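You operate a simulated robot arm through the tools that you are given. There is no shell and no other tool. Be economical: measure what you need, move in short steps, check, and stop when the job is done.

The job below is to be done with a simulated two-armed robot. You get a single attempt, and the scene is never put back.

JOB
Sand the rough patch off the wooden block and pad the spare trestle with it.
Fine: hold the block while sanding, put the black sanding block back, swing the keeper lever over the block. Set down upright: wooden block. What is to be rubbed or washed off counts as gone when no trace of it is left.
Where things are to end (x, y in the base frame): wooden block within 0.025 m of [0.46, 0.47].

It is judged by the outcome, as a careful person would: the job done as asked, and still so three seconds after it is handed in. It fails if anything else is knocked over, pushed out of place, dropped, spilled or broken.

ROBOT AND FRAMES
Two 7-joint arms with two-finger parallel grippers on one trunk, on a base that drives. Base frame: it is fixed to the floor where the robot stands at the start and does not move with it; the origin is under the middle of the robot, x ahead of it, y to its left, z up. Readings come in m, rad, newtons and seconds.
The left shoulder is at the start at [0.07, 0.134, 1.201], the right one opposite. With the tool pointing down near the work surface each hand reaches from about 0.1 to 0.64 m from the robot's upright axis, wherever it stands, measured 20 degrees to its own side. Places, roughly: beam adjuster knob [0.4, 0.4, 0.6]; beam lock lever [0.4, 0.6, 0.7]; keeper lever [0.5, 0.4, 0.9]; top of the trestle beam [0.5, 0.6, 0.8]. Payload 1.57 kg a hand.
The tool frame of a hand sits at the grasp point between the pads (the TCP): z along the fingers, y along the line on which they close. The tips reach 0.03 m beyond it. Largest opening 0.08 m; finger width 0.017, thickness 0.012; the body of the gripper, 0.04 by 0.082 m, starts 0.08 m behind the TCP.
Orientation is that of the tool frame in the base frame, as [roll, pitch, yaw] about the fixed x, y, z axes, in that order (R = Rz(yaw) Ry(pitch) Rx(roll)). With the fingers straight down and closing along the base's y, the tool's x points along the base's -x, its y along +y and its z along -z.

CONTROLS
- The arms move only by the tool jog_arm. It takes "left_moves", "right_moves" or both (then of equal length, played together; a hand with none holds still); each is a list of rows, each a list of 2 entries, a list of its own where there are three numbers: the shift along the tool's x, y, z in m, then the turn, a rotation vector about the tool's x, y, z in rad. In form: [[[tx, ty, tz], [wx, wy, wz]], ...]. A call has 1 to 10 rows; each row is the pose to reach, as a shift and turn from the pose commanded when the call began, along the tool's axes at that moment. "left_fingers" and "right_fingers" are, for a hand that has rows, the closure, from 0 (fully open) to 1 (shut), set as the call begins (left out, the last holds). Each row takes 0.2 s and may step no farther than 0.05 m and 0.15 rad from the row before; otherwise, or with a gripper value out of range, the whole call is refused. A pose out of reach is approached as far as the arm can. The call stops where the force on the tool passes 40 N (or 10 N more than at its start, if that is more) or the arm is blocked; 0.2 s more then pass. Each finger travels about 0.153 m/s and halts on what it meets, pressing with about 23 N; the grip force reading is that of the motor and also rises with nothing between the fingers. The clock runs only during rows and for 0.2 s after the last one: add rows that repeat a pose to give the fingers time. The reply holds the time, the measured pose of the TCP, the force on the tool along the base axes, the opening and the grip force, in the units named above and with some noise, with the torque about the TCP (base axes, N m) and any sound that the robot's microphone picked up, and new pictures: "views" is both (left out), scene, wrist or none (wrist: the cameras of the hands that moved).
- Cameras (640 x 400 px; columns grow to the right, rows downward): "scene" is now at [0.1357, 0.0017, 1.4233]; the picture's right is [0.00, -1.00, 0.00], its down [-0.66, -0.00, -0.76] and it looks along [0.76, 0.00, -0.66] (base axes); focal length 214 px, centre (320, 200). "left" rides on the left gripper at [0.072, 0.007, -0.122] in its tool frame; the picture's right is [-0.09, 1.00, 0.00], its down [-0.84, -0.08, -0.54] and it looks along [-0.54, -0.05, 0.84] (tool axes); focal length 238 px, centre (320, 200). "right" rides on the right gripper at [0.072, -0.007, -0.122] in its tool frame; the picture's right is [0.09, 1.00, 0.00], its down [-0.84, 0.08, -0.54] and it looks along [-0.54, 0.05, 0.84] (tool axes); focal length 238 px, centre (320, 200). There is no depth. A picture from a camera that has moved, and an enlarged one, comes with that camera's place and axes in the base frame and with its lens.
- raise_lower(by): slides the trunk up (or, below 0, down) by that many m; the arms and the scene camera ride with it, the base frame stays. It gives what a move gives, with no picture.
- base_move(legs): drives the robot by 1 to 6 legs, each [ahead, left, turn to the left] in m, m and rad, along the robot's own axes; the way and the turn of a leg run together, so that a leg with both is an arc; at most 1.5 m and 3.142 rad a leg. The arms and the cameras ride along, it lands a little off, and it stops where it bumps. It gives what a move gives, and a new picture of the scene camera.
- pan_tilt(pan, tilt): turns the head with the scene camera to pan (to the left, within 1.501 rad either way) and tilt (down, from -0.506 to 1.204), counted from straight ahead of the robot. It gives what a move gives, and a new picture of the scene camera.
- zoom(camera, box): a new picture of the part [left, top, right, bottom] of that camera's present view, enlarged. No time passes.
- job_done(): hands the job in; it is judged then, once.

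Work in short steps. Places have to be worked out from the pictures, the camera data and where the tool is seen: move nearer, look again, correct. Check each grasp and each placing, and mend what went wrong. You have 120 turns and 260 pictures in all, those below and enlarged ones among them. Open the grippers and draw the arms clear of the work before you hand the job in, unless the task says otherwise; then end with one line.

The tools are called after "Request:" as a command line: name --argument value ..., lists and objects as JSON in quotes. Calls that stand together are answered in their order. jog_arm: Moves the arms, as the interface text tells. Its arguments: {"type":"object","properties":{"left_moves":{"type":"array","items":{"type":"array"}},"left_fingers":{"type":"number"},"right_moves":{"type":"array","items":{"type":"array"}},"right_fingers":{"type":"number"},"views":{"type":"string","enum":["both","scene","wrist","none"]}},"required":[]} The other tools are called the same way: raise_lower (by) slides the trunk up or down; base_move (legs) drives the base; pan_tilt (pan, tilt) turns the head that bears the scene camera; zoom (camera, box) takes an enlarged picture of a part of a camera's view; job_done () hands the job in.

At the start:

```text
time_s: 0.0
left_ee_pos: [0.4497, 0.3341, 1.2356]
left_orientation: [-3.141, 0.0, -3.14]
left_wrist_force: [0.0, 0.6, 0.2]
left_ft_torque: [0.04, -0.01, -0.04]
left_grip_width: 0.0802
left_finger_force: 0.0
right_ee_pos: [0.4348, -0.1134, 1.2255]
right_orientation: [-3.14, -0.001, -3.14]
right_wrist_force: [0.3, 1.0, -0.4]
right_ft_torque: [0.0, 0.01, 0.02]
right_grip_width: 0.08
right_finger_force: 0.2
trunk travel left (down, up): [-0.775, 0.165]
robot x, y, heading: [0.0003, -0.0033, 0.003]
head pan, tilt: [0.002, 0.716]
```

scene: 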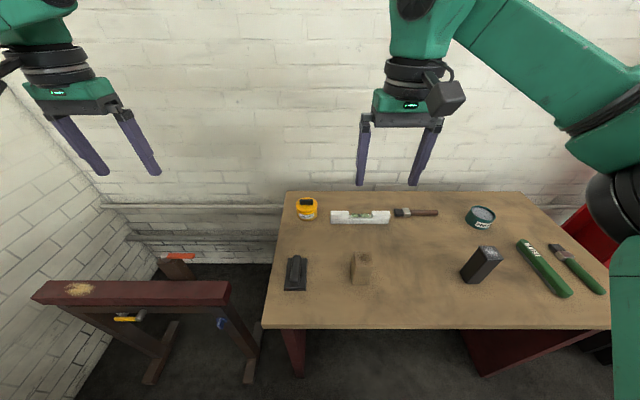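
right: 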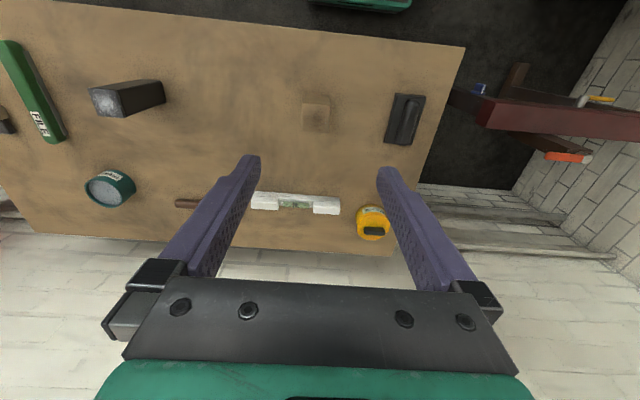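
left: 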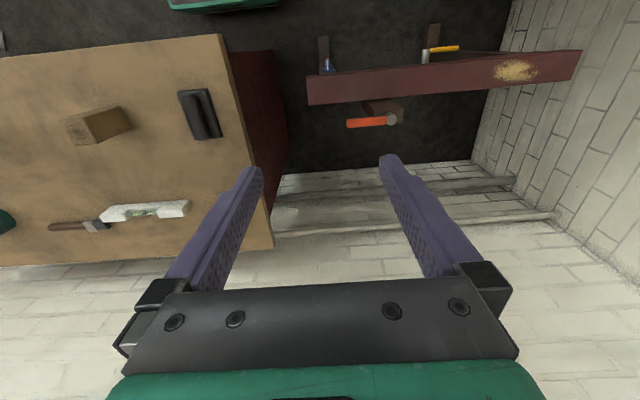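

I'll look closer at the table items and the trestle first.

Request:
zoom --camera "scene" --box '[260, 190, 420, 310]'

Request:
zoom --camera "scene" --box '[20, 240, 280, 390]'

Request:
zoom --camera "scene" --box '[430, 190, 620, 310]'

Request:
zoom --camera "left" --box '[280, 20, 600, 180]'

```text
3.33 times, centred on (340, 250) of scene
camera zoom: at [0.1357, 0.0017, 1.4233], right [0.0, -1.0, 0.0], down [-0.66, 0.0, -0.76], along [0.76, 0.0, -0.66], focal length 715 px, centre (253, 33)
```

zoom: 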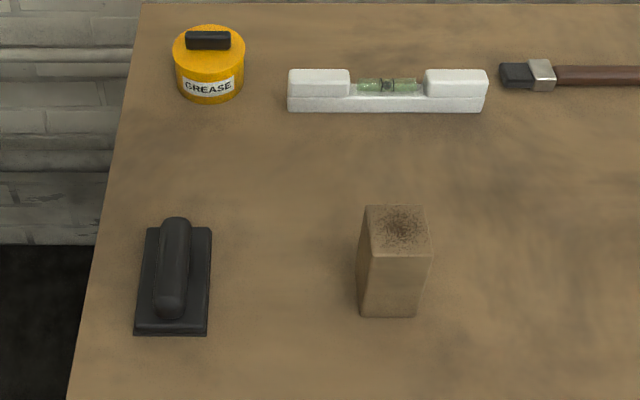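

```text
2.46 times, centred on (150, 315) of scene
camera zoom: at [0.1357, 0.0017, 1.4233], right [0.0, -1.0, 0.0], down [-0.66, 0.0, -0.76], along [0.76, 0.0, -0.66], focal length 528 px, centre (738, -83)
```

zoom: 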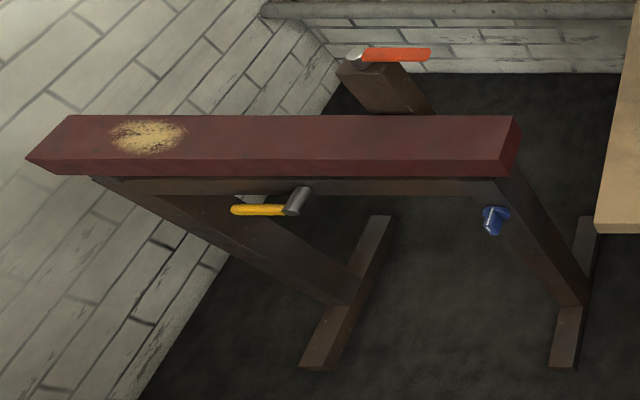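

```text
3.33 times, centred on (525, 250) of scene
camera zoom: at [0.1357, 0.0017, 1.4233], right [0.0, -1.0, 0.0], down [-0.66, 0.0, -0.76], along [0.76, 0.0, -0.66], focal length 715 px, centre (-363, 33)
```

zoom: 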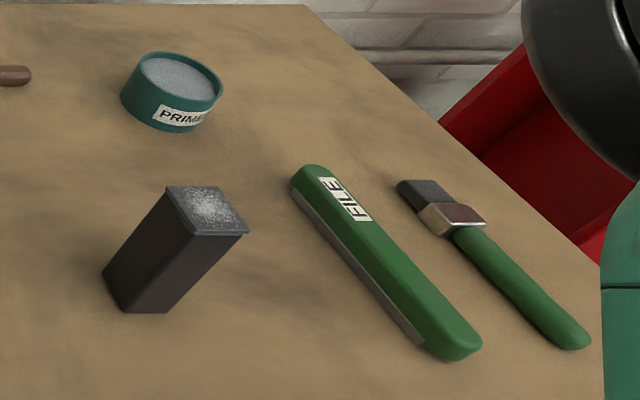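

```text
2.00 times, centred on (440, 100) of left
camera zoom: at [0.3772, 0.342, 1.3573], right [0.09, 1.0, 0.0], down [0.84, -0.08, 0.54], along [0.54, -0.05, -0.84], focal length 477 px, centre (80, 400)
```

zoom: 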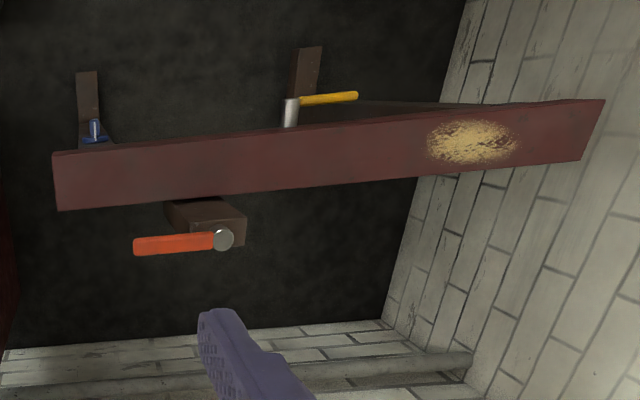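

The handled black tool near (0.48, 0.07) is the sanding block. The wooden block, about 5×5×9.5 cm, stands at about (0.47, -0.115) with the patch on top. I move the left hand above the sander for a close look, and turn the right hand 86° while moving it aside.

Request:
jog_arm --left_moves '[[[-0.003, -0.026, 0.016], [0, 0, 0]], [[-0.006, -0.052, 0.032], [0, 0, 0]], [[-0.009, -0.079, 0.048], [0, 0, 0]], [[-0.012, -0.105, 0.064], [0, 0, 0]], [[-0.015, -0.131, 0.08], [0, 0, 0]], [[-0.018, -0.157, 0.096], [0, 0, 0]], [[-0.021, -0.183, 0.112], [0, 0, 0]], [[-0.024, -0.21, 0.128], [0, 0, 0]], [[-0.027, -0.236, 0.144], [0, 0, 0]], [[-0.03, -0.262, 0.16], [0, 0, 0]]]' --right_moves '[[[0, -0.02, 0], [0, 0, -0.15]], [[0, -0.04, 0], [0, 0, -0.3]], [[0, -0.06, 0], [0, 0, -0.45]], [[0, -0.08, 0], [0, 0, -0.6]], [[0, -0.1, 0], [0, 0, -0.75]], [[0, -0.12, 0], [0, 0, -0.9]], [[0, -0.14, 0], [0, 0, -1.05]], [[0, -0.16, 0], [0, 0, -1.2]], [[0, -0.18, 0], [0, 0, -1.35]], [[0, -0.2, 0], [0, 0, -1.5]]]'

```text
time_s: 2.2
left_ee_pos: [0.4689, 0.0855, 1.0757]
left_orientation: [-3.138, 0.003, -3.14]
left_wrist_force: [0.1, -0.9, 0.1]
left_ft_torque: [-0.04, 0.0, -0.02]
left_grip_width: 0.0797
left_finger_force: 0.1
left hand out of reach, approached as far as the arm can: row 10
right_ee_pos: [0.2279, -0.0867, 1.1638]
right_orientation: [-3.139, 0.0, -1.642]
right_wrist_force: [-0.7, 0.3, 0.2]
right_ft_torque: [0.01, 0.01, 0.02]
right_grip_width: 0.08
right_finger_force: 0.0
right hand out of reach, approached as far as the arm can: row 4, 5, 6, 7, 8, 9, 10
trunk travel left (down, up): [-0.775, 0.165]
robot x, y, heading: [-0.0029, -0.0027, -0.001]
head pan, tilt: [0.002, 0.716]
camera scene: at [0.1351, 0.0024, 1.4234], right [0.0, -1.0, 0.0], down [-0.66, 0.0, -0.76], along [0.76, 0.0, -0.66], focal length 214 px, centre (320, 200)
camera right: at [0.2293, -0.1588, 1.2857], right [-1.0, -0.02, 0.0], down [-0.02, 0.84, 0.54], along [-0.01, 0.54, -0.84], focal length 238 px, centre (320, 200)
camera left: at [0.3965, 0.093, 1.1962], right [0.09, 1.0, 0.0], down [0.84, -0.07, 0.54], along [0.54, -0.05, -0.84], focal length 238 px, centre (320, 200)
```

scene: 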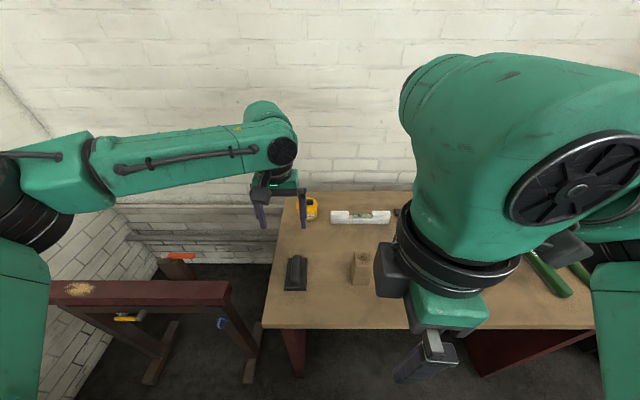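
right: 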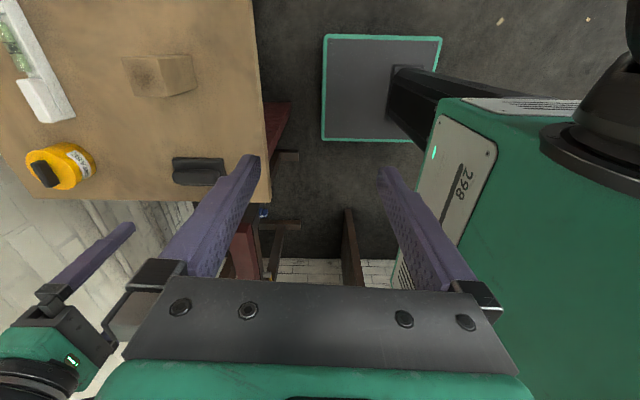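
left: 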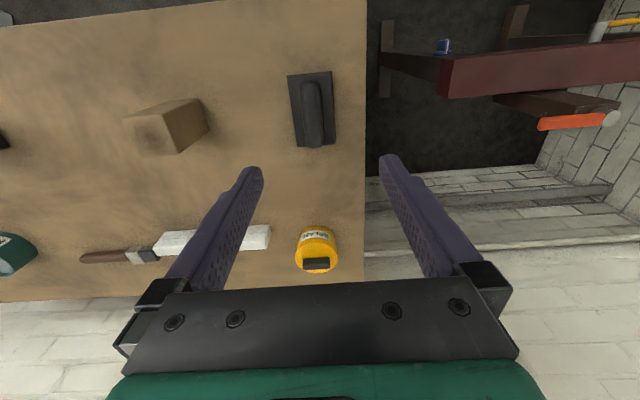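

The left reach is tight this far across, so I shift the robot 0.14 m to the right, which puts the wooden block on its midline.

Request:
base_move --legs '[[0, -0.14, 0]]'

```text
time_s: 3.5
left_ee_pos: [0.4701, -0.0532, 1.075]
left_orientation: [-3.138, 0.003, -3.14]
left_wrist_force: [0.7, 0.2, -0.3]
left_ft_torque: [-0.01, 0.02, 0.04]
left_grip_width: 0.08
left_finger_force: 0.1
right_ee_pos: [0.2284, -0.2248, 1.1646]
right_orientation: [-3.141, -0.001, -1.645]
right_wrist_force: [-0.7, -0.2, -0.5]
right_ft_torque: [-0.01, 0.02, -0.03]
right_grip_width: 0.08
right_finger_force: 0.1
trunk travel left (down, up): [-0.775, 0.165]
robot x, y, heading: [-0.0034, -0.1393, 0.003]
head pan, tilt: [0.002, 0.716]
camera scene: at [0.1357, -0.1354, 1.4233], right [0.0, -1.0, 0.0], down [-0.66, 0.0, -0.76], along [0.76, 0.0, -0.66], focal length 214 px, centre (320, 200)
```

scene: 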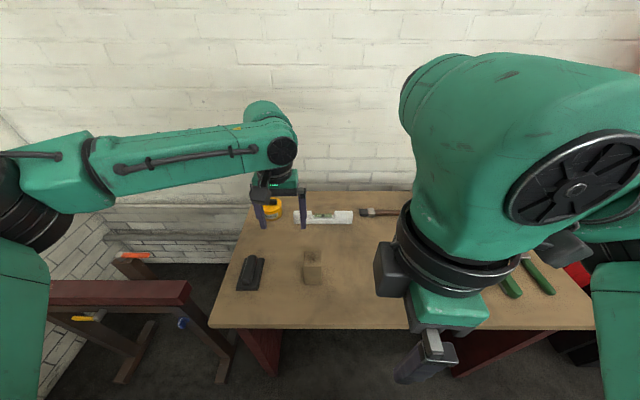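

Next the left hand goes over the sander, and the right hand tilts toward a side-approach pose beyond the wooden block.

Request:
jog_arm --left_moves '[[[-0.001, 0.022, 0.019], [0, 0, 0]], [[-0.002, 0.043, 0.038], [0, 0, 0]], [[-0.003, 0.065, 0.057], [0, 0, 0]], [[-0.005, 0.087, 0.076], [0, 0, 0]], [[-0.006, 0.108, 0.095], [0, 0, 0]], [[-0.007, 0.13, 0.115], [0, 0, 0]]]' --right_moves '[[[0.014, -0.038, 0.017], [0, -0.145, 0]], [[0.028, -0.076, 0.033], [0, -0.29, 0]], [[0.042, -0.113, 0.05], [0, -0.435, 0]], [[0.056, -0.151, 0.067], [0, -0.58, 0]], [[0.07, -0.19, 0.083], [0, -0.725, 0]], [[0.084, -0.227, 0.1], [0, -0.87, 0]]]'

```text
time_s: 4.9
left_ee_pos: [0.4746, 0.0743, 0.9597]
left_orientation: [-3.14, 0.003, -3.141]
left_wrist_force: [0.4, 0.0, 0.1]
left_ft_torque: [-0.02, -0.02, -0.01]
left_grip_width: 0.0801
left_finger_force: 0.0
right_ee_pos: [0.2287, -0.2072, 1.2296]
right_orientation: [3.139, 0.865, -1.649]
right_wrist_force: [-0.4, 0.7, -0.9]
right_ft_torque: [0.0, 0.0, 0.0]
right_grip_width: 0.08
right_finger_force: 0.0
right hand out of reach, approached as far as the arm can: row 1, 2, 3, 4, 5, 6
trunk travel left (down, up): [-0.775, 0.165]
robot x, y, heading: [-0.0044, -0.1389, -0.001]
head pan, tilt: [0.002, 0.716]
camera scene: at [0.1353, -0.1389, 1.4234], right [0.0, -1.0, 0.0], down [-0.66, 0.0, -0.76], along [0.76, 0.0, -0.66], focal length 214 px, centre (320, 200)
camera right: at [0.2261, -0.3456, 1.2531], right [-1.0, 0.02, -0.07], down [-0.07, 0.14, 0.99], along [0.03, 0.99, -0.13], focal length 238 px, centre (320, 200)
camera left: at [0.4033, 0.0825, 1.0819], right [0.09, 1.0, 0.0], down [0.84, -0.07, 0.54], along [0.54, -0.05, -0.84], focal length 238 px, centre (320, 200)
```

scene: 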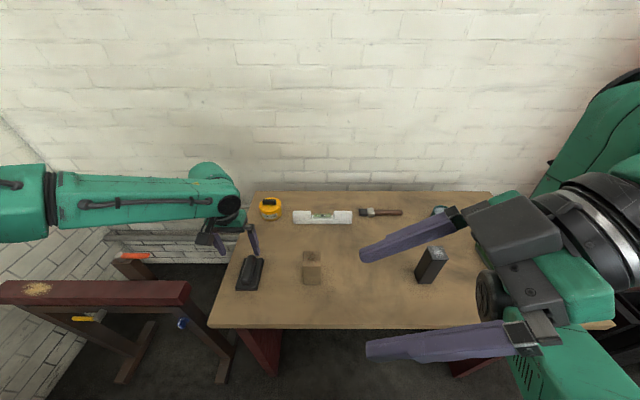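
right: 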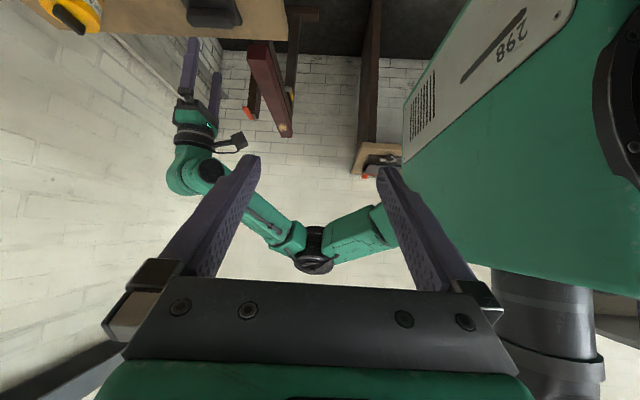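
left: 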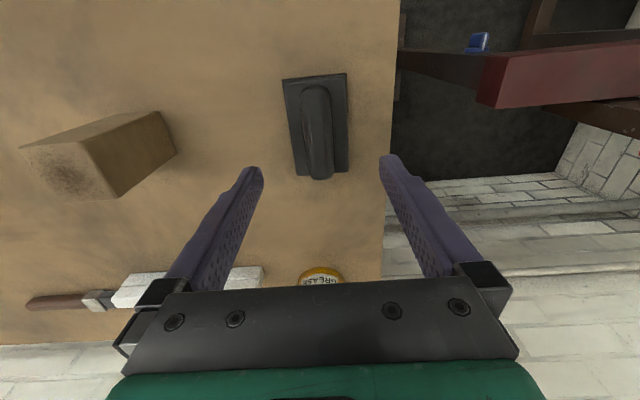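

The right arm seems to run into a wrist limit when turned this way. I undo the tilt, then turn it back to its starting orientation.

Request:
jog_arm --right_moves '[[[0, 0, 0], [0, 0.145, 0]], [[0, 0, 0], [0, 0.29, 0]], [[0, 0, 0], [0, 0.435, 0]], [[0, 0, 0], [0, 0.58, 0]], [[0, 0, 0], [0, 0.725, 0]], [[0, 0, 0], [0, 0.87, 0]]]' --views "none"

Request:
jog_arm --right_moves '[[[0, 0, 0], [0, 0, 0.15]], [[0, -0.02, 0], [0, 0, 0.3]], [[0, -0.04, 0], [0, 0, 0.45]], [[0, -0.06, 0], [0, 0, 0.6]], [[0, -0.09, 0], [0, 0, 0.75]], [[0, -0.12, 0], [0, 0, 0.9]], [[0, -0.15, 0], [0, 0, 1.05]], [[0, -0.18, 0], [0, 0, 1.2]], [[0, -0.2, 0], [0, 0, 1.35]], [[0, -0.2, 0], [0, 0, 1.5]]]' --views "scene"

```text
time_s: 6.3
left_ee_pos: [0.4758, 0.0766, 0.96]
left_orientation: [-3.138, 0.004, -3.141]
left_wrist_force: [-0.9, 0.5, -0.3]
left_ft_torque: [-0.02, 0.0, 0.01]
left_grip_width: 0.0798
left_finger_force: 0.0
right_ee_pos: [0.2257, -0.198, 1.2257]
right_orientation: [-3.137, -0.002, -1.645]
right_wrist_force: [0.8, 1.1, 0.0]
right_ft_torque: [-0.01, -0.01, 0.01]
right_grip_width: 0.0803
right_finger_force: 0.1
right hand out of reach, approached as far as the arm can: row 6
trunk travel left (down, up): [-0.775, 0.165]
robot x, y, heading: [-0.0034, -0.1416, -0.0]
head pan, tilt: [0.002, 0.716]
```

```text
time_s: 8.5
left_ee_pos: [0.4757, 0.0748, 0.9601]
left_orientation: [-3.14, 0.001, -3.14]
left_wrist_force: [0.1, 0.1, -0.4]
left_ft_torque: [-0.01, 0.03, -0.01]
left_grip_width: 0.0798
left_finger_force: 0.1
right_ee_pos: [0.4257, -0.2149, 1.2247]
right_orientation: [3.141, 0.001, 3.137]
right_wrist_force: [-0.3, -0.1, -0.8]
right_ft_torque: [-0.02, -0.06, 0.0]
right_grip_width: 0.0801
right_finger_force: 0.0
trunk travel left (down, up): [-0.775, 0.165]
robot x, y, heading: [-0.0027, -0.1408, 0.002]
head pan, tilt: [0.002, 0.716]
camera scene: at [0.1353, -0.1382, 1.4233], right [0.0, -1.0, 0.0], down [-0.66, 0.0, -0.76], along [0.76, 0.0, -0.66], focal length 214 px, centre (320, 200)
```

scene: 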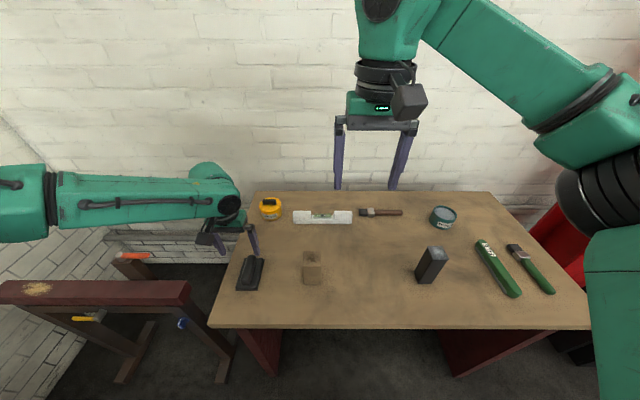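

The right hand is back in its starting orientation. I'll try turning it the other way while lowering it.

Request:
jog_arm --right_moves '[[[0, -0.01, 0.012], [0, 0, 0.15]], [[0, -0.02, 0.024], [0, 0, 0.3]], [[0, -0.03, 0.036], [0, 0, 0.45]], [[0, -0.05, 0.048], [0, 0, 0.6]], [[0, -0.06, 0.06], [0, 0, 0.75]], [[0, -0.07, 0.072], [0, 0, 0.9]], [[0, -0.08, 0.084], [0, 0, 1.05]], [[0, -0.09, 0.096], [0, 0, 1.2]], [[0, -0.1, 0.108], [0, 0, 1.35]], [[0, -0.1, 0.12], [0, 0, 1.5]]]' --views "scene"

```text
time_s: 10.7
left_ee_pos: [0.4762, 0.0741, 0.9609]
left_orientation: [-3.139, 0.003, -3.14]
left_wrist_force: [0.4, 0.5, 0.6]
left_ft_torque: [-0.04, 0.0, 0.0]
left_grip_width: 0.0796
left_finger_force: 0.0
right_ee_pos: [0.4248, -0.3145, 1.1033]
right_orientation: [3.141, 0.0, 1.637]
right_wrist_force: [0.6, -0.1, 0.6]
right_ft_torque: [0.0, -0.01, 0.01]
right_grip_width: 0.0803
right_finger_force: 0.0
trunk travel left (down, up): [-0.775, 0.165]
robot x, y, heading: [0.0013, -0.1394, 0.0]
head pan, tilt: [0.002, 0.716]
camera scene: at [0.136, -0.1382, 1.4233], right [0.0, -1.0, 0.0], down [-0.66, 0.0, -0.76], along [0.76, 0.0, -0.66], focal length 214 px, centre (320, 200)
```

scene: 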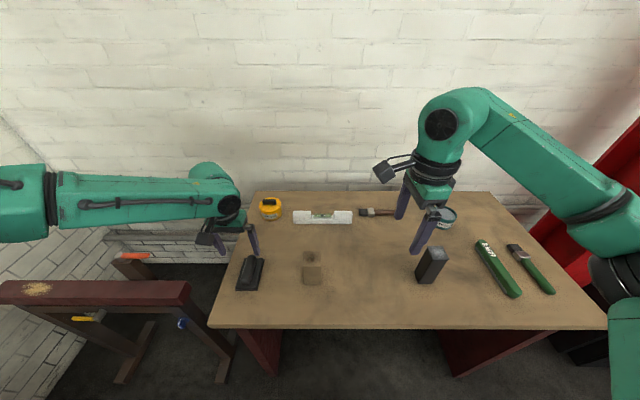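

This direction works. Now I tilt the right hand so its fingers point toward +y, 35° below horizontal, and bring it to a pre-grasp pose beside the block.

Request:
jog_arm --right_moves '[[[0.009, 0.007, 0.023], [0, 0.137, 0]], [[0.018, 0.015, 0.046], [0, 0.274, 0]], [[0.027, 0.022, 0.069], [0, 0.411, 0]], [[0.036, 0.029, 0.092], [0, 0.549, 0]], [[0.045, 0.036, 0.115], [0, 0.686, 0]], [[0.053, 0.044, 0.138], [0, 0.823, 0]], [[0.062, 0.051, 0.161], [0, 0.96, 0]]]' --views "both"

```text
time_s: 12.3
left_ee_pos: [0.4757, 0.0746, 0.9604]
left_orientation: [-3.14, 0.002, -3.14]
left_wrist_force: [0.3, -0.5, 0.0]
left_ft_torque: [-0.04, 0.03, 0.02]
left_grip_width: 0.0801
left_finger_force: 0.0
right_ee_pos: [0.4714, -0.2474, 0.9438]
right_orientation: [3.138, -0.961, 1.644]
right_wrist_force: [-0.1, -0.5, -0.2]
right_ft_torque: [-0.01, 0.04, 0.03]
right_grip_width: 0.0802
right_finger_force: 0.2
trunk travel left (down, up): [-0.775, 0.165]
robot x, y, heading: [0.0003, -0.141, 0.003]
head pan, tilt: [0.002, 0.716]
camera scene: at [0.1366, -0.1384, 1.4233], right [0.0, -1.0, 0.0], down [-0.66, 0.0, -0.75], along [0.75, 0.0, -0.66], focal length 214 px, centre (320, 200)
camera right: at [0.4695, -0.3073, 1.0714], right [0.99, 0.12, 0.08], down [0.14, -0.92, -0.38], along [0.03, 0.38, -0.92], focal length 238 px, centre (320, 200)
```

scene: 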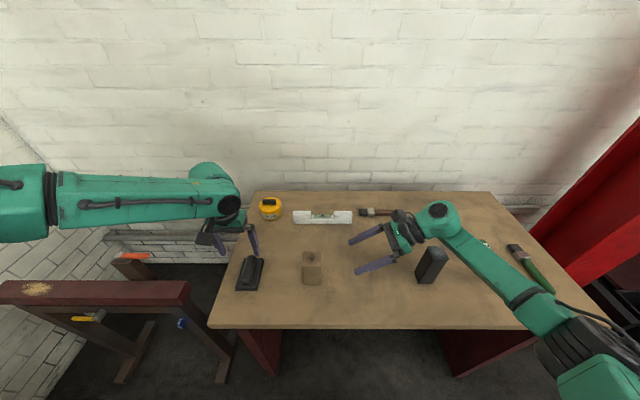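
right: 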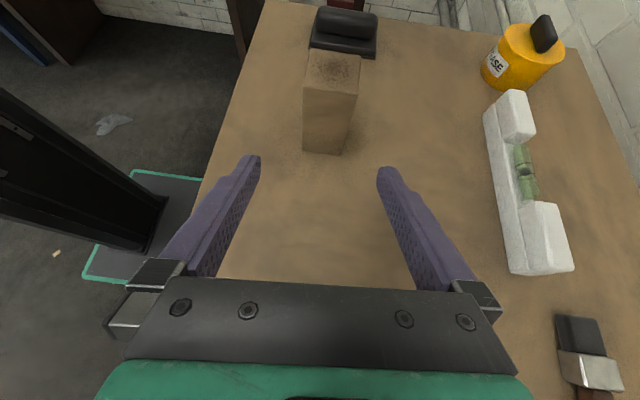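

The block spans x .4495–.499 with its near face at y=-.136 and its top at about z=.912. I correct the yaw and advance along the fingers.

Request:
jog_arm --right_moves '[[[0, 0.0115, 0.02], [-0.057, 0, 0.04]], [[0, 0.0115, 0.06], [-0.057, 0, 0.04]], [[0, 0.0115, 0.1], [-0.057, 0, 0.04]], [[0, 0.0115, 0.142], [-0.057, 0, 0.04]]]' --views "both"

```text
time_s: 13.3
left_ee_pos: [0.4762, 0.0761, 0.9591]
left_orientation: [-3.136, 0.002, -3.141]
left_wrist_force: [-0.1, 0.1, 0.3]
left_ft_torque: [-0.01, 0.01, 0.01]
left_grip_width: 0.0799
left_finger_force: 0.0
right_ee_pos: [0.4763, -0.1307, 0.8622]
right_orientation: [3.139, -0.96, 1.569]
right_wrist_force: [-0.1, 0.3, -0.3]
right_ft_torque: [-0.04, 0.0, 0.0]
right_grip_width: 0.08
right_finger_force: 0.0
trunk travel left (down, up): [-0.775, 0.165]
robot x, y, heading: [-0.0011, -0.1375, -0.001]
head pan, tilt: [0.002, 0.716]
camera scene: at [0.1363, -0.1368, 1.4233], right [0.0, -1.0, 0.0], down [-0.66, 0.0, -0.75], along [0.75, 0.0, -0.66], focal length 214 px, centre (320, 200)
camera right: at [0.4699, -0.1892, 0.9897], right [1.0, 0.05, 0.08], down [0.08, -0.92, -0.37], along [0.05, 0.38, -0.92], focal length 238 px, centre (320, 200)
```

scene: 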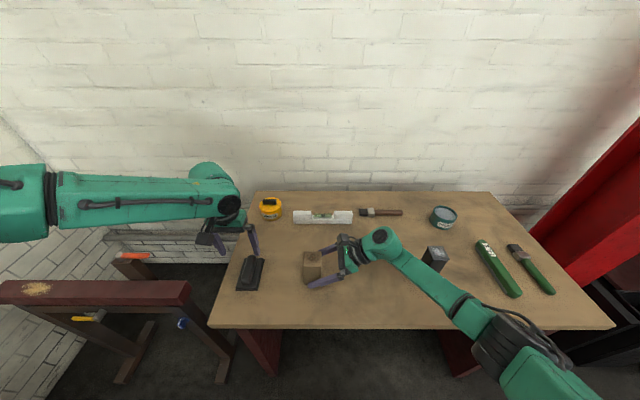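
right: 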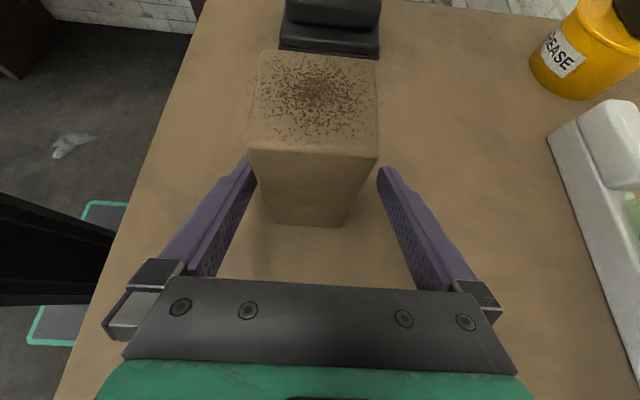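

The patch covers most of the top face. I close the right fingers on the block while lowering the left hand to the sander handle.

Request:
jog_arm --left_moves '[[[0, 0, 0.03], [0, 0, 0]], [[0, 0, 0.055], [0, 0, 0]], [[0, 0, 0.07], [0, 0, 0]], [[0, 0, 0.08], [0, 0, 0]], [[0, 0, 0.086], [0, 0, 0]]]' --right_moves '[[[0, 0, 0], [0, 0, 0]], [[0, 0, 0], [0, 0, 0]], [[0, 0, 0], [0, 0, 0]], [[0, 0, 0], [0, 0, 0]], [[0, 0, 0], [0, 0, 0]]]' --right_fingers 1 --views "both"

```text
time_s: 14.5
left_ee_pos: [0.4758, 0.075, 0.8731]
left_orientation: [-3.139, 0.001, -3.139]
left_wrist_force: [0.1, 0.0, 0.4]
left_ft_torque: [0.0, 0.01, 0.03]
left_grip_width: 0.08
left_finger_force: 0.0
right_ee_pos: [0.4759, -0.1313, 0.8617]
right_orientation: [3.14, -0.959, 1.572]
right_wrist_force: [1.1, 1.2, -1.0]
right_ft_torque: [0.06, -0.01, 0.04]
right_grip_width: 0.0497
right_finger_force: 23.0
trunk travel left (down, up): [-0.775, 0.165]
robot x, y, heading: [-0.0014, -0.1407, 0.008]
head pan, tilt: [0.002, 0.716]
camera scene: at [0.1359, -0.138, 1.4233], right [0.0, -1.0, 0.0], down [-0.66, 0.0, -0.76], along [0.76, 0.0, -0.66], focal length 214 px, centre (320, 200)
camera right: at [0.4697, -0.1903, 0.9901], right [1.0, 0.05, 0.08], down [0.08, -0.92, -0.37], along [0.05, 0.38, -0.92], focal length 238 px, centre (320, 200)
camera left: at [0.4041, 0.0828, 0.9947], right [0.09, 1.0, 0.0], down [0.84, -0.07, 0.54], along [0.54, -0.05, -0.84], focal length 238 px, centre (320, 200)
```

scene: 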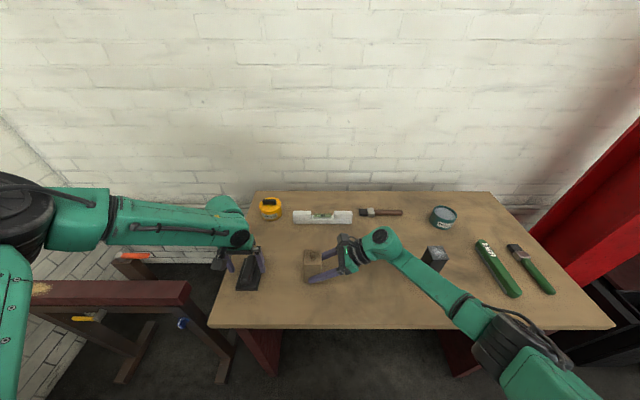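
right: 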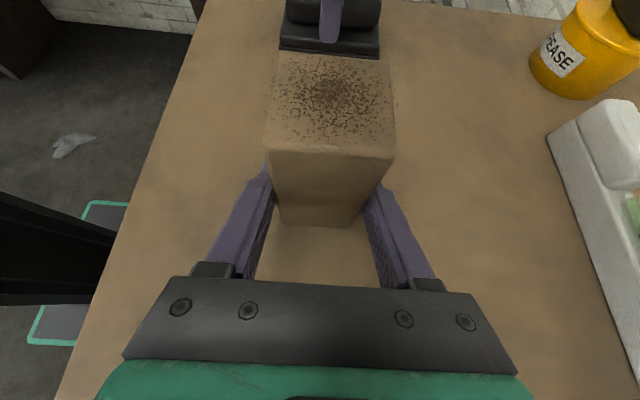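
left: 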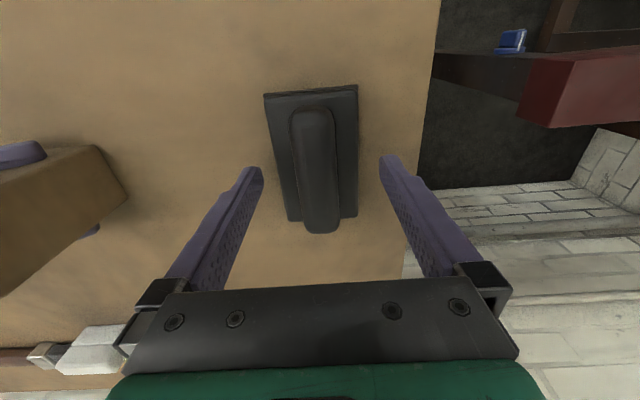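

The block is held firmly. I close the left fingers on the sander handle.

Request:
jog_arm --left_moves '[[[0, 0, 0], [0, 0, 0]], [[0, 0, 0], [0, 0, 0]], [[0, 0, 0], [0, 0, 0]]]' --left_fingers 1 --views "wrist"

```text
time_s: 15.3
left_ee_pos: [0.4746, 0.0751, 0.873]
left_orientation: [-3.141, 0.003, -3.142]
left_wrist_force: [0.1, -0.1, -0.1]
left_ft_torque: [0.06, -0.08, 0.0]
left_grip_width: 0.0275
left_finger_force: 22.9
right_ee_pos: [0.4756, -0.1323, 0.8618]
right_orientation: [3.139, -0.958, 1.57]
right_wrist_force: [-1.2, -0.5, 0.6]
right_ft_torque: [0.0, 0.02, 0.03]
right_grip_width: 0.0497
right_finger_force: 23.7
trunk travel left (down, up): [-0.775, 0.165]
robot x, y, heading: [0.0009, -0.1418, 0.001]
head pan, tilt: [0.002, 0.716]
camera left: at [0.4041, 0.0827, 0.9949], right [0.09, 1.0, 0.0], down [0.84, -0.07, 0.54], along [0.54, -0.05, -0.84], focal length 238 px, centre (320, 200)
```

left: 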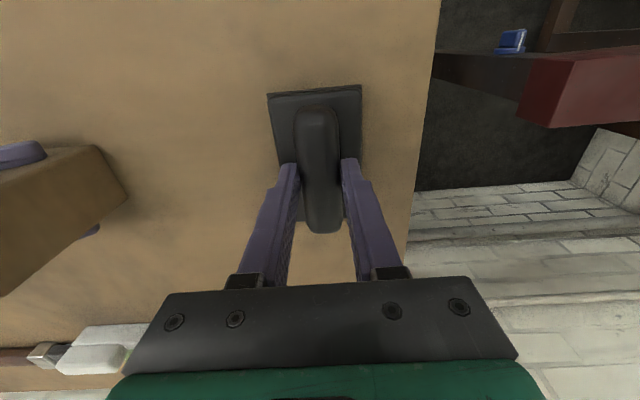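

The sander is gripped (27.5 mm). I lift it 0.12 m and carry it over the block top.

Request:
jog_arm --left_moves '[[[0, 0, -0.04], [0, 0, 0]], [[0, 0, -0.08], [0, 0, 0]], [[0, 0, -0.12], [0, 0, 0]], [[0, -0.045, -0.12], [0, 0, 0]], [[0, -0.09, -0.12], [0, 0, 0]], [[0, -0.135, -0.12], [0, 0, 0]], [[0, -0.18, -0.12], [0, 0, 0]]]' --views "both"

Request:
zoom --camera "right" --box '[160, 0, 480, 200]'

```text
time_s: 16.9
left_ee_pos: [0.447, -0.0633, 1.0064]
left_orientation: [-3.139, 0.004, -3.138]
left_wrist_force: [0.1, 0.1, -2.1]
left_ft_torque: [0.01, 0.02, 0.02]
left_grip_width: 0.0275
left_finger_force: 23.0
left hand out of reach, approached as far as the arm can: row 6, 7
right_ee_pos: [0.4761, -0.1325, 0.8613]
right_orientation: [3.139, -0.96, 1.569]
right_wrist_force: [-0.3, -1.3, 0.0]
right_ft_torque: [-0.02, 0.06, 0.03]
right_grip_width: 0.0497
right_finger_force: 22.8
trunk travel left (down, up): [-0.775, 0.165]
robot x, y, heading: [0.0002, -0.1406, 0.002]
head pan, tilt: [0.002, 0.716]
camera scene: at [0.1354, -0.1387, 1.4233], right [0.0, -1.0, 0.0], down [-0.66, 0.0, -0.76], along [0.76, 0.0, -0.66], focal length 214 px, centre (320, 200)
camera left: at [0.3748, -0.0556, 1.1272], right [0.09, 1.0, 0.0], down [0.83, -0.07, 0.55], along [0.54, -0.05, -0.84], focal length 238 px, centre (320, 200)
```

scene: 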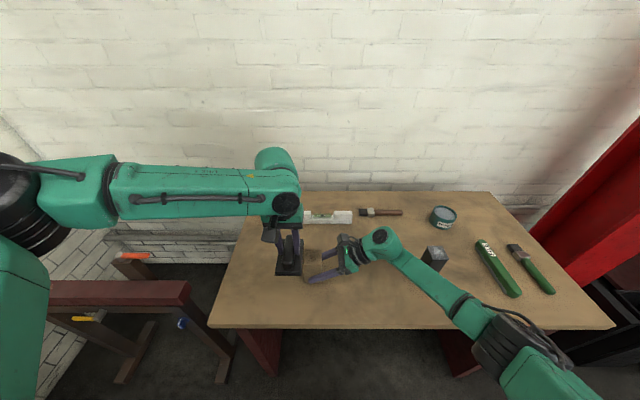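
left: 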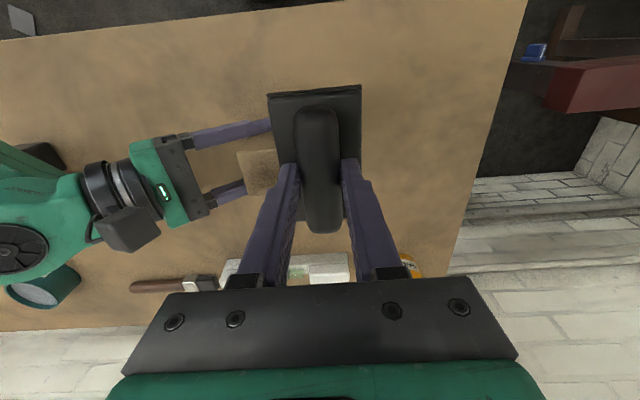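

```text
2.00 times, centred on (320, 100) of right
camera zoom: at [0.4693, -0.1908, 0.9901], right [1.0, 0.05, 0.08], down [0.08, -0.92, -0.37], along [0.05, 0.38, -0.92], focal length 477 px, centre (320, 400)
```

zoom: 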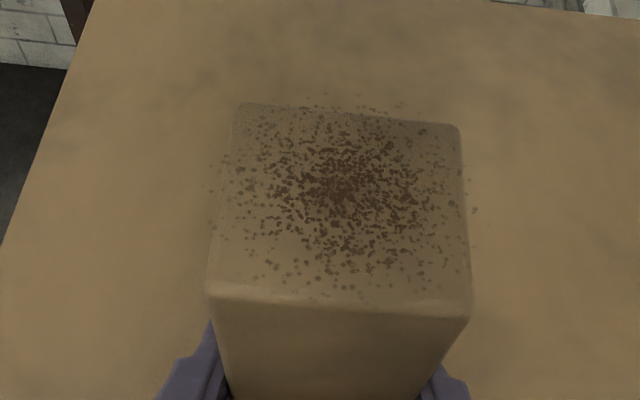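

The left wrist limits how far inward it reaches at this yaw. I turn the left hand about 29° counter-clockwise and move in over the block.

Request:
jog_arm --left_moves '[[[0, 0, 0], [0, 0, -0.13]], [[-0.007, -0.01, 0], [0, 0, -0.26]], [[-0.014, -0.02, 0], [0, 0, -0.39]], [[-0.021, -0.03, 0.0], [0, 0, -0.5]], [[-0.028, -0.04, 0.0], [0, 0, -0.5]]]' --views "scene"

```text
time_s: 18.1
left_ee_pos: [0.4484, -0.0645, 1.0147]
left_orientation: [-3.137, 0.003, -2.637]
left_wrist_force: [0.9, 0.4, -1.8]
left_ft_torque: [0.0, 0.01, -0.03]
left_grip_width: 0.0273
left_finger_force: 22.9
left hand out of reach, approached as far as the arm can: row 2, 3, 4, 5
right_ee_pos: [0.4767, -0.1316, 0.8613]
right_orientation: [3.14, -0.96, 1.571]
right_wrist_force: [-0.9, 0.8, -0.9]
right_ft_torque: [-0.02, 0.06, 0.0]
right_grip_width: 0.0495
right_finger_force: 23.3
trunk travel left (down, up): [-0.775, 0.165]
robot x, y, heading: [-0.0008, -0.1409, -0.002]
head pan, tilt: [0.002, 0.716]
camera scene: at [0.1358, -0.1382, 1.4233], right [0.0, -1.0, 0.0], down [-0.66, 0.0, -0.76], along [0.76, 0.0, -0.66], focal length 214 px, centre (320, 200)
```

scene: 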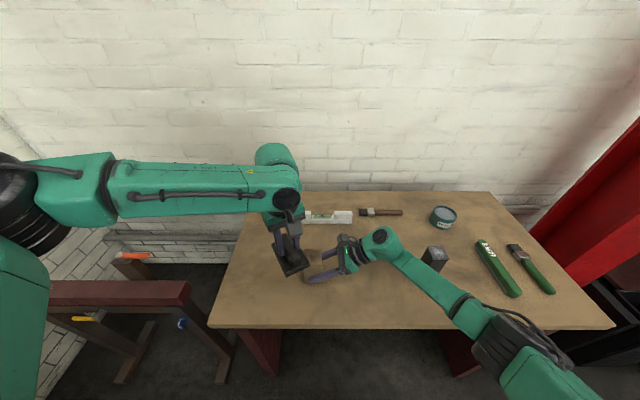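

The limit is the left arm's inward reach itself. I'll bring the sander back a little and have the right hand lift the block 8 mm and set it down 7 cm to the left, into both arms' reach.

Request:
jog_arm --left_moves '[[[-0.014, 0.014, 0], [0, 0, 0.13]], [[-0.027, 0.028, 0], [0, 0, 0.26]], [[-0.041, 0.042, 0], [0, 0, 0.39]], [[-0.054, 0.056, 0.0], [0, 0, 0.5]]]' --views "none"

Request:
jog_arm --right_moves '[[[0.0066, 0, -0.0046], [0, 0, 0]], [[0.0146, 0, 0.0069], [0, 0, 0]], [[0.0246, 0, 0.0212], [0, 0, 0]], [[0.0346, 0, 0.0356], [0, 0, 0]], [[0.0466, 0, 0.0528], [0, 0, 0]], [[0.0466, 0, 0.0528], [0, 0, 0]], [[0.0406, 0, 0.0568], [0, 0, 0]]]' --views "both"

```text
time_s: 19.1
left_ee_pos: [0.4697, 0.0093, 1.0135]
left_orientation: [-3.137, 0.003, -3.141]
left_wrist_force: [0.0, 0.5, -1.1]
left_ft_torque: [0.0, -0.02, 0.0]
left_grip_width: 0.0275
left_finger_force: 22.5
right_ee_pos: [0.4765, -0.1314, 0.862]
right_orientation: [3.14, -0.961, 1.571]
right_wrist_force: [-0.2, 1.1, 0.1]
right_ft_torque: [0.03, 0.03, -0.01]
right_grip_width: 0.0497
right_finger_force: 23.3
trunk travel left (down, up): [-0.775, 0.165]
robot x, y, heading: [-0.0014, -0.1409, 0.003]
head pan, tilt: [0.002, 0.716]
```

```text
time_s: 20.7
left_ee_pos: [0.4699, 0.0103, 1.0116]
left_orientation: [-3.14, 0.003, -3.138]
left_wrist_force: [0.0, 0.4, 0.4]
left_ft_torque: [-0.01, -0.02, 0.0]
left_grip_width: 0.0274
left_finger_force: 23.2
right_ee_pos: [0.4762, -0.062, 0.8635]
right_orientation: [3.14, -0.959, 1.573]
right_wrist_force: [0.3, -0.8, -1.1]
right_ft_torque: [0.0, 0.01, 0.01]
right_grip_width: 0.0497
right_finger_force: 22.7
trunk travel left (down, up): [-0.775, 0.165]
robot x, y, heading: [0.0022, -0.1428, -0.0]
head pan, tilt: [0.002, 0.716]
camera scene: at [0.1363, -0.1381, 1.4232], right [0.0, -1.0, 0.0], down [-0.66, 0.0, -0.75], along [0.75, 0.0, -0.66], focal length 214 px, centre (320, 200)
camera right: at [0.469, -0.1201, 0.9913], right [1.0, 0.05, 0.08], down [0.08, -0.92, -0.37], along [0.05, 0.38, -0.92], focal length 238 px, centre (320, 200)
```

scene: 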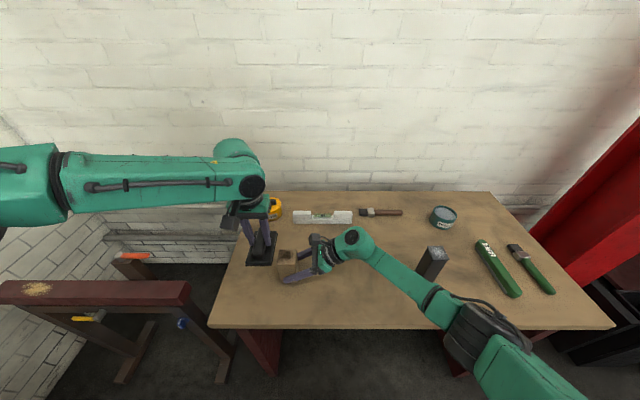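
right: 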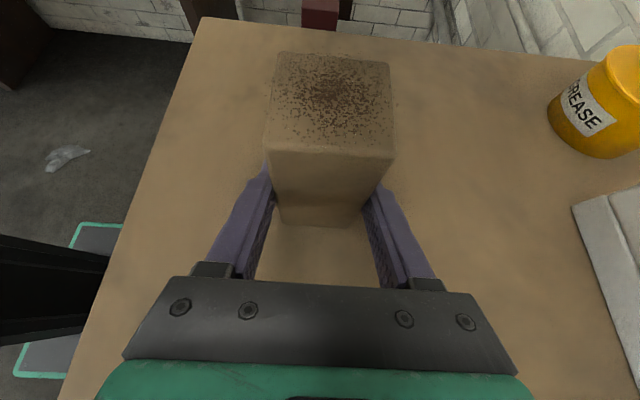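

The block now stands at about (0.476, -0.041). I seat it fully, and bring the sander over it just above contact.

Request:
jog_arm --left_moves '[[[-0.003, -0.025, 0], [0, 0, 0]], [[-0.006, -0.047, 0], [0, 0, 0]], [[-0.006, -0.047, 0.02], [0, 0, 0]], [[-0.006, -0.047, 0.036], [0, 0, 0]]]' --right_moves '[[[-0.0013, 0, 0.0009], [0, 0, 0]], [[-0.0013, 0, 0.0009], [0, 0, 0]], [[-0.0013, 0, 0.0009], [0, 0, 0]], [[-0.0013, 0, 0.0009], [0, 0, 0]]]' --views "both"

```text
time_s: 21.7
left_ee_pos: [0.4707, -0.0344, 0.9785]
left_orientation: [-3.139, 0.005, -3.139]
left_wrist_force: [-0.6, -0.1, -1.0]
left_ft_torque: [0.02, -0.04, -0.03]
left_grip_width: 0.0273
left_finger_force: 22.8
left hand out of reach, approached as far as the arm can: row 4
right_ee_pos: [0.475, -0.0628, 0.861]
right_orientation: [3.141, -0.959, 1.571]
right_wrist_force: [0.8, -0.2, 2.1]
right_ft_torque: [-0.05, 0.06, -0.01]
right_grip_width: 0.0499
right_finger_force: 22.9
trunk travel left (down, up): [-0.775, 0.165]
robot x, y, heading: [-0.0028, -0.1388, 0.0]
head pan, tilt: [0.002, 0.716]
camera scene: at [0.1359, -0.1381, 1.4233], right [0.0, -1.0, 0.0], down [-0.66, 0.0, -0.76], along [0.76, 0.0, -0.66], focal length 214 px, centre (320, 200)
camera right: at [0.4688, -0.1206, 0.99], right [1.0, 0.05, 0.08], down [0.08, -0.92, -0.38], along [0.05, 0.38, -0.92], focal length 238 px, centre (320, 200)
camera left: at [0.4, -0.0254, 1.0988], right [0.09, 1.0, 0.0], down [0.83, -0.07, 0.55], along [0.54, -0.05, -0.84], focal length 238 px, centre (320, 200)
```

scene: 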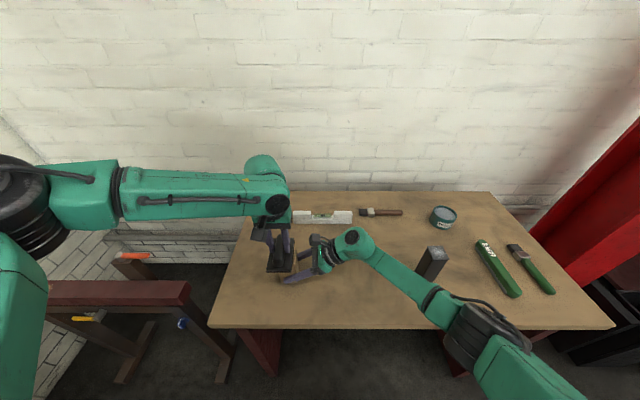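
right: 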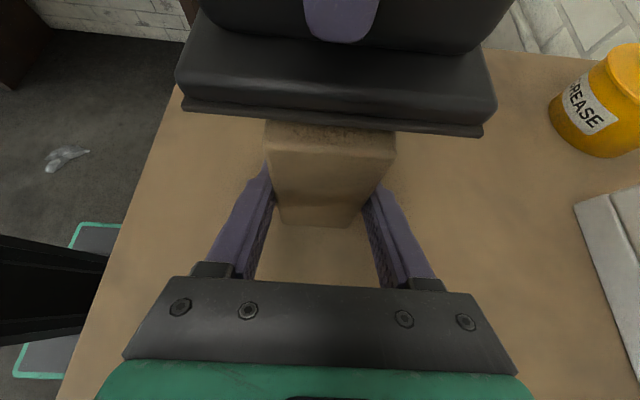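
left: 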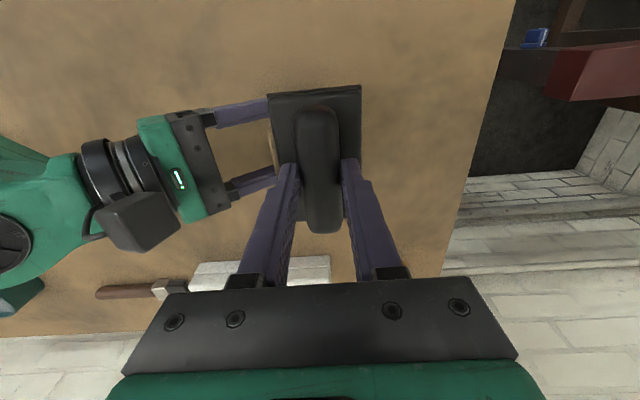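

The left arm is still at its inward limit, so I shift both hands and the block another 4.5 cm left together, with the block lifted slightly.

Request:
jog_arm --left_moves '[[[0, 0.01, -0.02], [0, 0, 0]], [[0, 0.02, -0.02], [0, 0, 0]], [[0, 0.032, -0.02], [0, 0, 0]], [[-0.004, 0.04, -0.02], [0, 0, 0]], [[-0.004, 0.042, -0.005], [0, 0, 0]], [[-0.004, 0.042, 0.0], [0, 0, 0]]]' --right_moves '[[[0.0066, 0, -0.0046], [0, 0, 0]], [[0.0146, 0, 0.0069], [0, 0, 0]], [[0.0236, 0, 0.0199], [0, 0, 0]], [[0.0323, 0, 0.0323], [0, 0, 0]], [[0.0323, 0, 0.0323], [0, 0, 0]], [[0.0257, 0, 0.0369], [0, 0, 0]]]' --views "both"

```text
time_s: 23.1
left_ee_pos: [0.4756, 0.0082, 0.9783]
left_orientation: [-3.141, 0.003, -3.141]
left_wrist_force: [-0.5, 0.4, -1.0]
left_ft_torque: [0.0, 0.0, 0.0]
left_grip_width: 0.0275
left_finger_force: 22.8
right_ee_pos: [0.4754, -0.0179, 0.8627]
right_orientation: [3.14, -0.96, 1.571]
right_wrist_force: [0.3, 0.0, -0.6]
right_ft_torque: [-0.01, -0.03, -0.04]
right_grip_width: 0.0498
right_finger_force: 23.2
trunk travel left (down, up): [-0.775, 0.165]
robot x, y, heading: [-0.0004, -0.1441, 0.004]
head pan, tilt: [0.002, 0.716]
camera scene: at [0.1362, -0.1381, 1.4233], right [0.0, -1.0, 0.0], down [-0.66, 0.0, -0.75], along [0.75, 0.0, -0.66], focal length 214 px, centre (320, 200)
camera right: at [0.4691, -0.0754, 0.9901], right [1.0, 0.05, 0.08], down [0.08, -0.92, -0.37], along [0.05, 0.38, -0.92], focal length 238 px, centre (320, 200)
camera left: at [0.4036, 0.0167, 1.0994], right [0.09, 1.0, 0.0], down [0.84, -0.07, 0.54], along [0.54, -0.05, -0.84], focal length 238 px, centre (320, 200)
```

scene: 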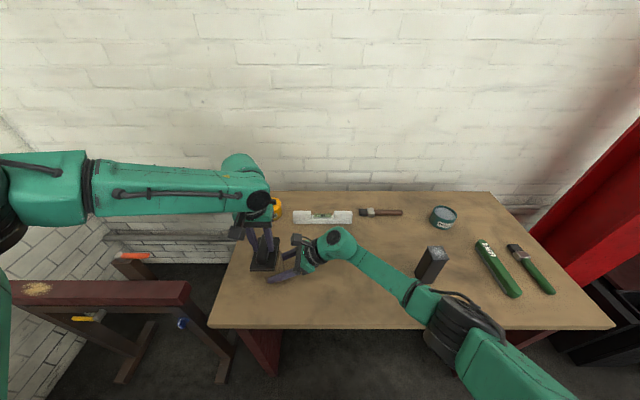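
right: 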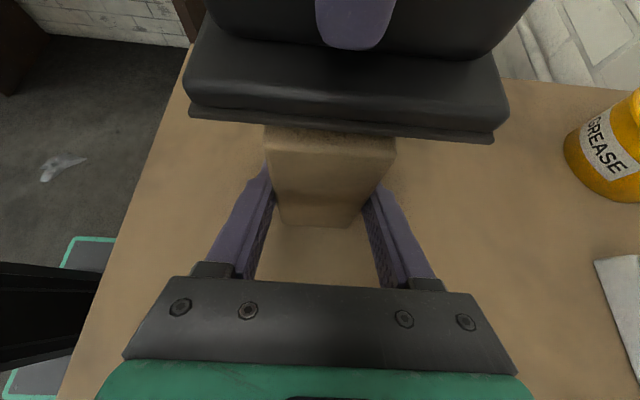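
left: 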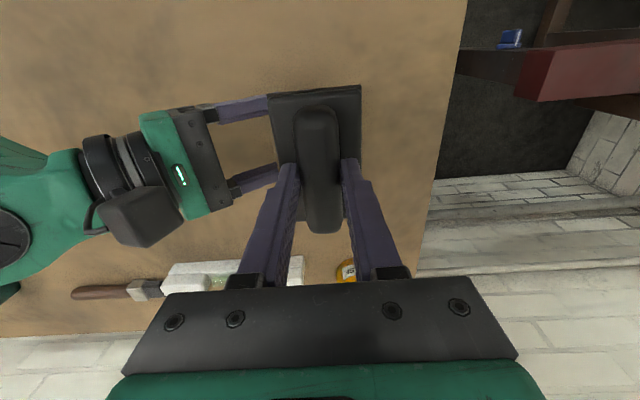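

Both hands are in reach now: the sander is at y=.008 and the block centre at about y=.003. I seat the block and lower the sander into contact in small steps, watching the force.

Request:
jog_arm --left_moves '[[[0, -0.003, 0.008], [0, 0, 0]], [[0, -0.004, 0.012], [0, 0, 0]], [[0, -0.004, 0.014], [0, 0, 0]]]' --right_moves '[[[-0.0008, 0, 0.0006], [0, 0, 0]], [[-0.0008, 0, 0.0006], [0, 0, 0]], [[-0.0008, 0, 0.0006], [0, 0, 0]]]' --views "wrist"

```text
time_s: 23.9
left_ee_pos: [0.4755, 0.0045, 0.9656]
left_orientation: [-3.139, 0.008, -3.139]
left_wrist_force: [1.7, 3.9, 22.8]
left_ft_torque: [0.2, -0.06, 0.04]
left_grip_width: 0.0278
left_finger_force: 23.4
right_ee_pos: [0.4744, -0.0167, 0.8605]
right_orientation: [3.137, -0.959, 1.575]
right_wrist_force: [6.2, 0.4, 0.2]
right_ft_torque: [-0.01, 0.11, -0.17]
right_grip_width: 0.0498
right_finger_force: 23.0
trunk travel left (down, up): [-0.775, 0.165]
robot x, y, heading: [-0.0004, -0.1377, 0.001]
head pan, tilt: [0.002, 0.716]
camera right: at [0.4681, -0.0757, 0.99], right [1.0, 0.05, 0.08], down [0.08, -0.92, -0.37], along [0.05, 0.38, -0.92], focal length 238 px, centre (320, 200)
camera left: at [0.4027, 0.0123, 1.0869], right [0.09, 1.0, 0.0], down [0.83, -0.07, 0.55], along [0.55, -0.05, -0.84], focal length 238 px, centre (320, 200)
```

right: 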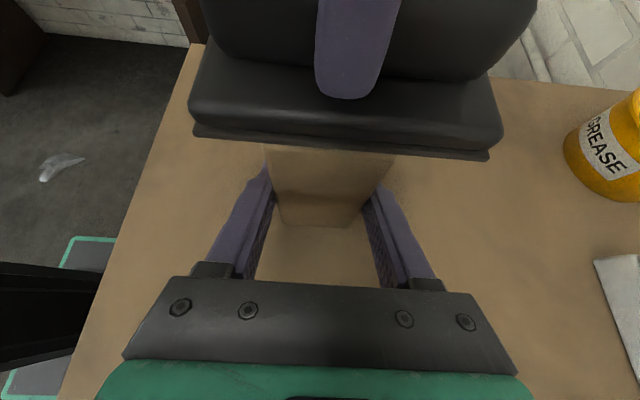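
left: 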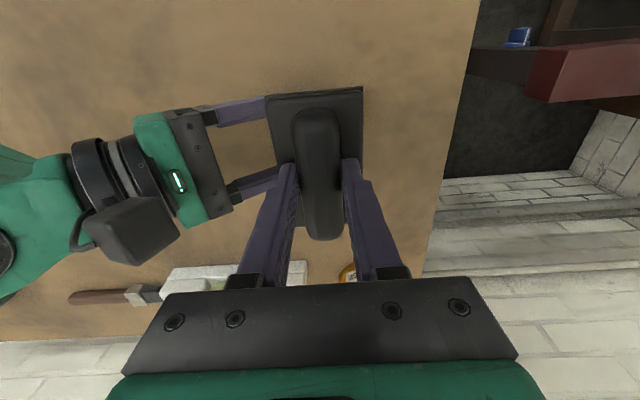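

Contact is at about 23 N. I ease off slightly and rub along x in ±2.5 cm strokes.

Request:
jog_arm --left_moves '[[[0.012, 0, -0.0007], [0, 0, 0]], [[0.025, 0, -0.0007], [0, 0, 0]], [[0.0, 0, -0.0007], [0, 0, 0]], [[-0.025, 0, -0.0007], [0, 0, 0]], [[0.0, 0.0, -0.0007], [0, 0, 0]], [[0.025, 0.0, -0.0007], [0, 0, 0]], [[0, 0, -0.0007], [0, 0, 0]], [[-0.025, 0, -0.0007], [0, 0, 0]], [[-0.01, 0, -0.0007], [0, 0, 0]], [[0, 0, -0.0007], [0, 0, 0]]]' --views "wrist"

```text
time_s: 26.1
left_ee_pos: [0.4748, 0.0053, 0.9652]
left_orientation: [-3.142, 0.004, -3.14]
left_wrist_force: [-0.2, 0.6, -1.3]
left_ft_torque: [0.0, 0.0, -0.01]
left_grip_width: 0.0274
left_finger_force: 22.5
right_ee_pos: [0.4746, -0.0175, 0.8614]
right_orientation: [3.138, -0.961, 1.573]
right_wrist_force: [-1.8, -1.3, 7.8]
right_ft_torque: [0.06, 0.2, -0.01]
right_grip_width: 0.05
right_finger_force: 23.5
trunk travel left (down, up): [-0.775, 0.165]
robot x, y, heading: [0.0011, -0.1395, 0.005]
head pan, tilt: [0.002, 0.716]
camera left: at [0.4023, 0.0121, 1.0865], right [0.09, 1.0, 0.0], down [0.84, -0.07, 0.54], along [0.54, -0.05, -0.84], focal length 238 px, centre (320, 200)
```

left: 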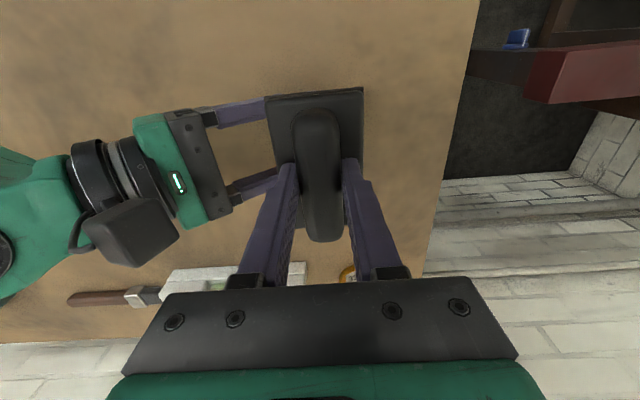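

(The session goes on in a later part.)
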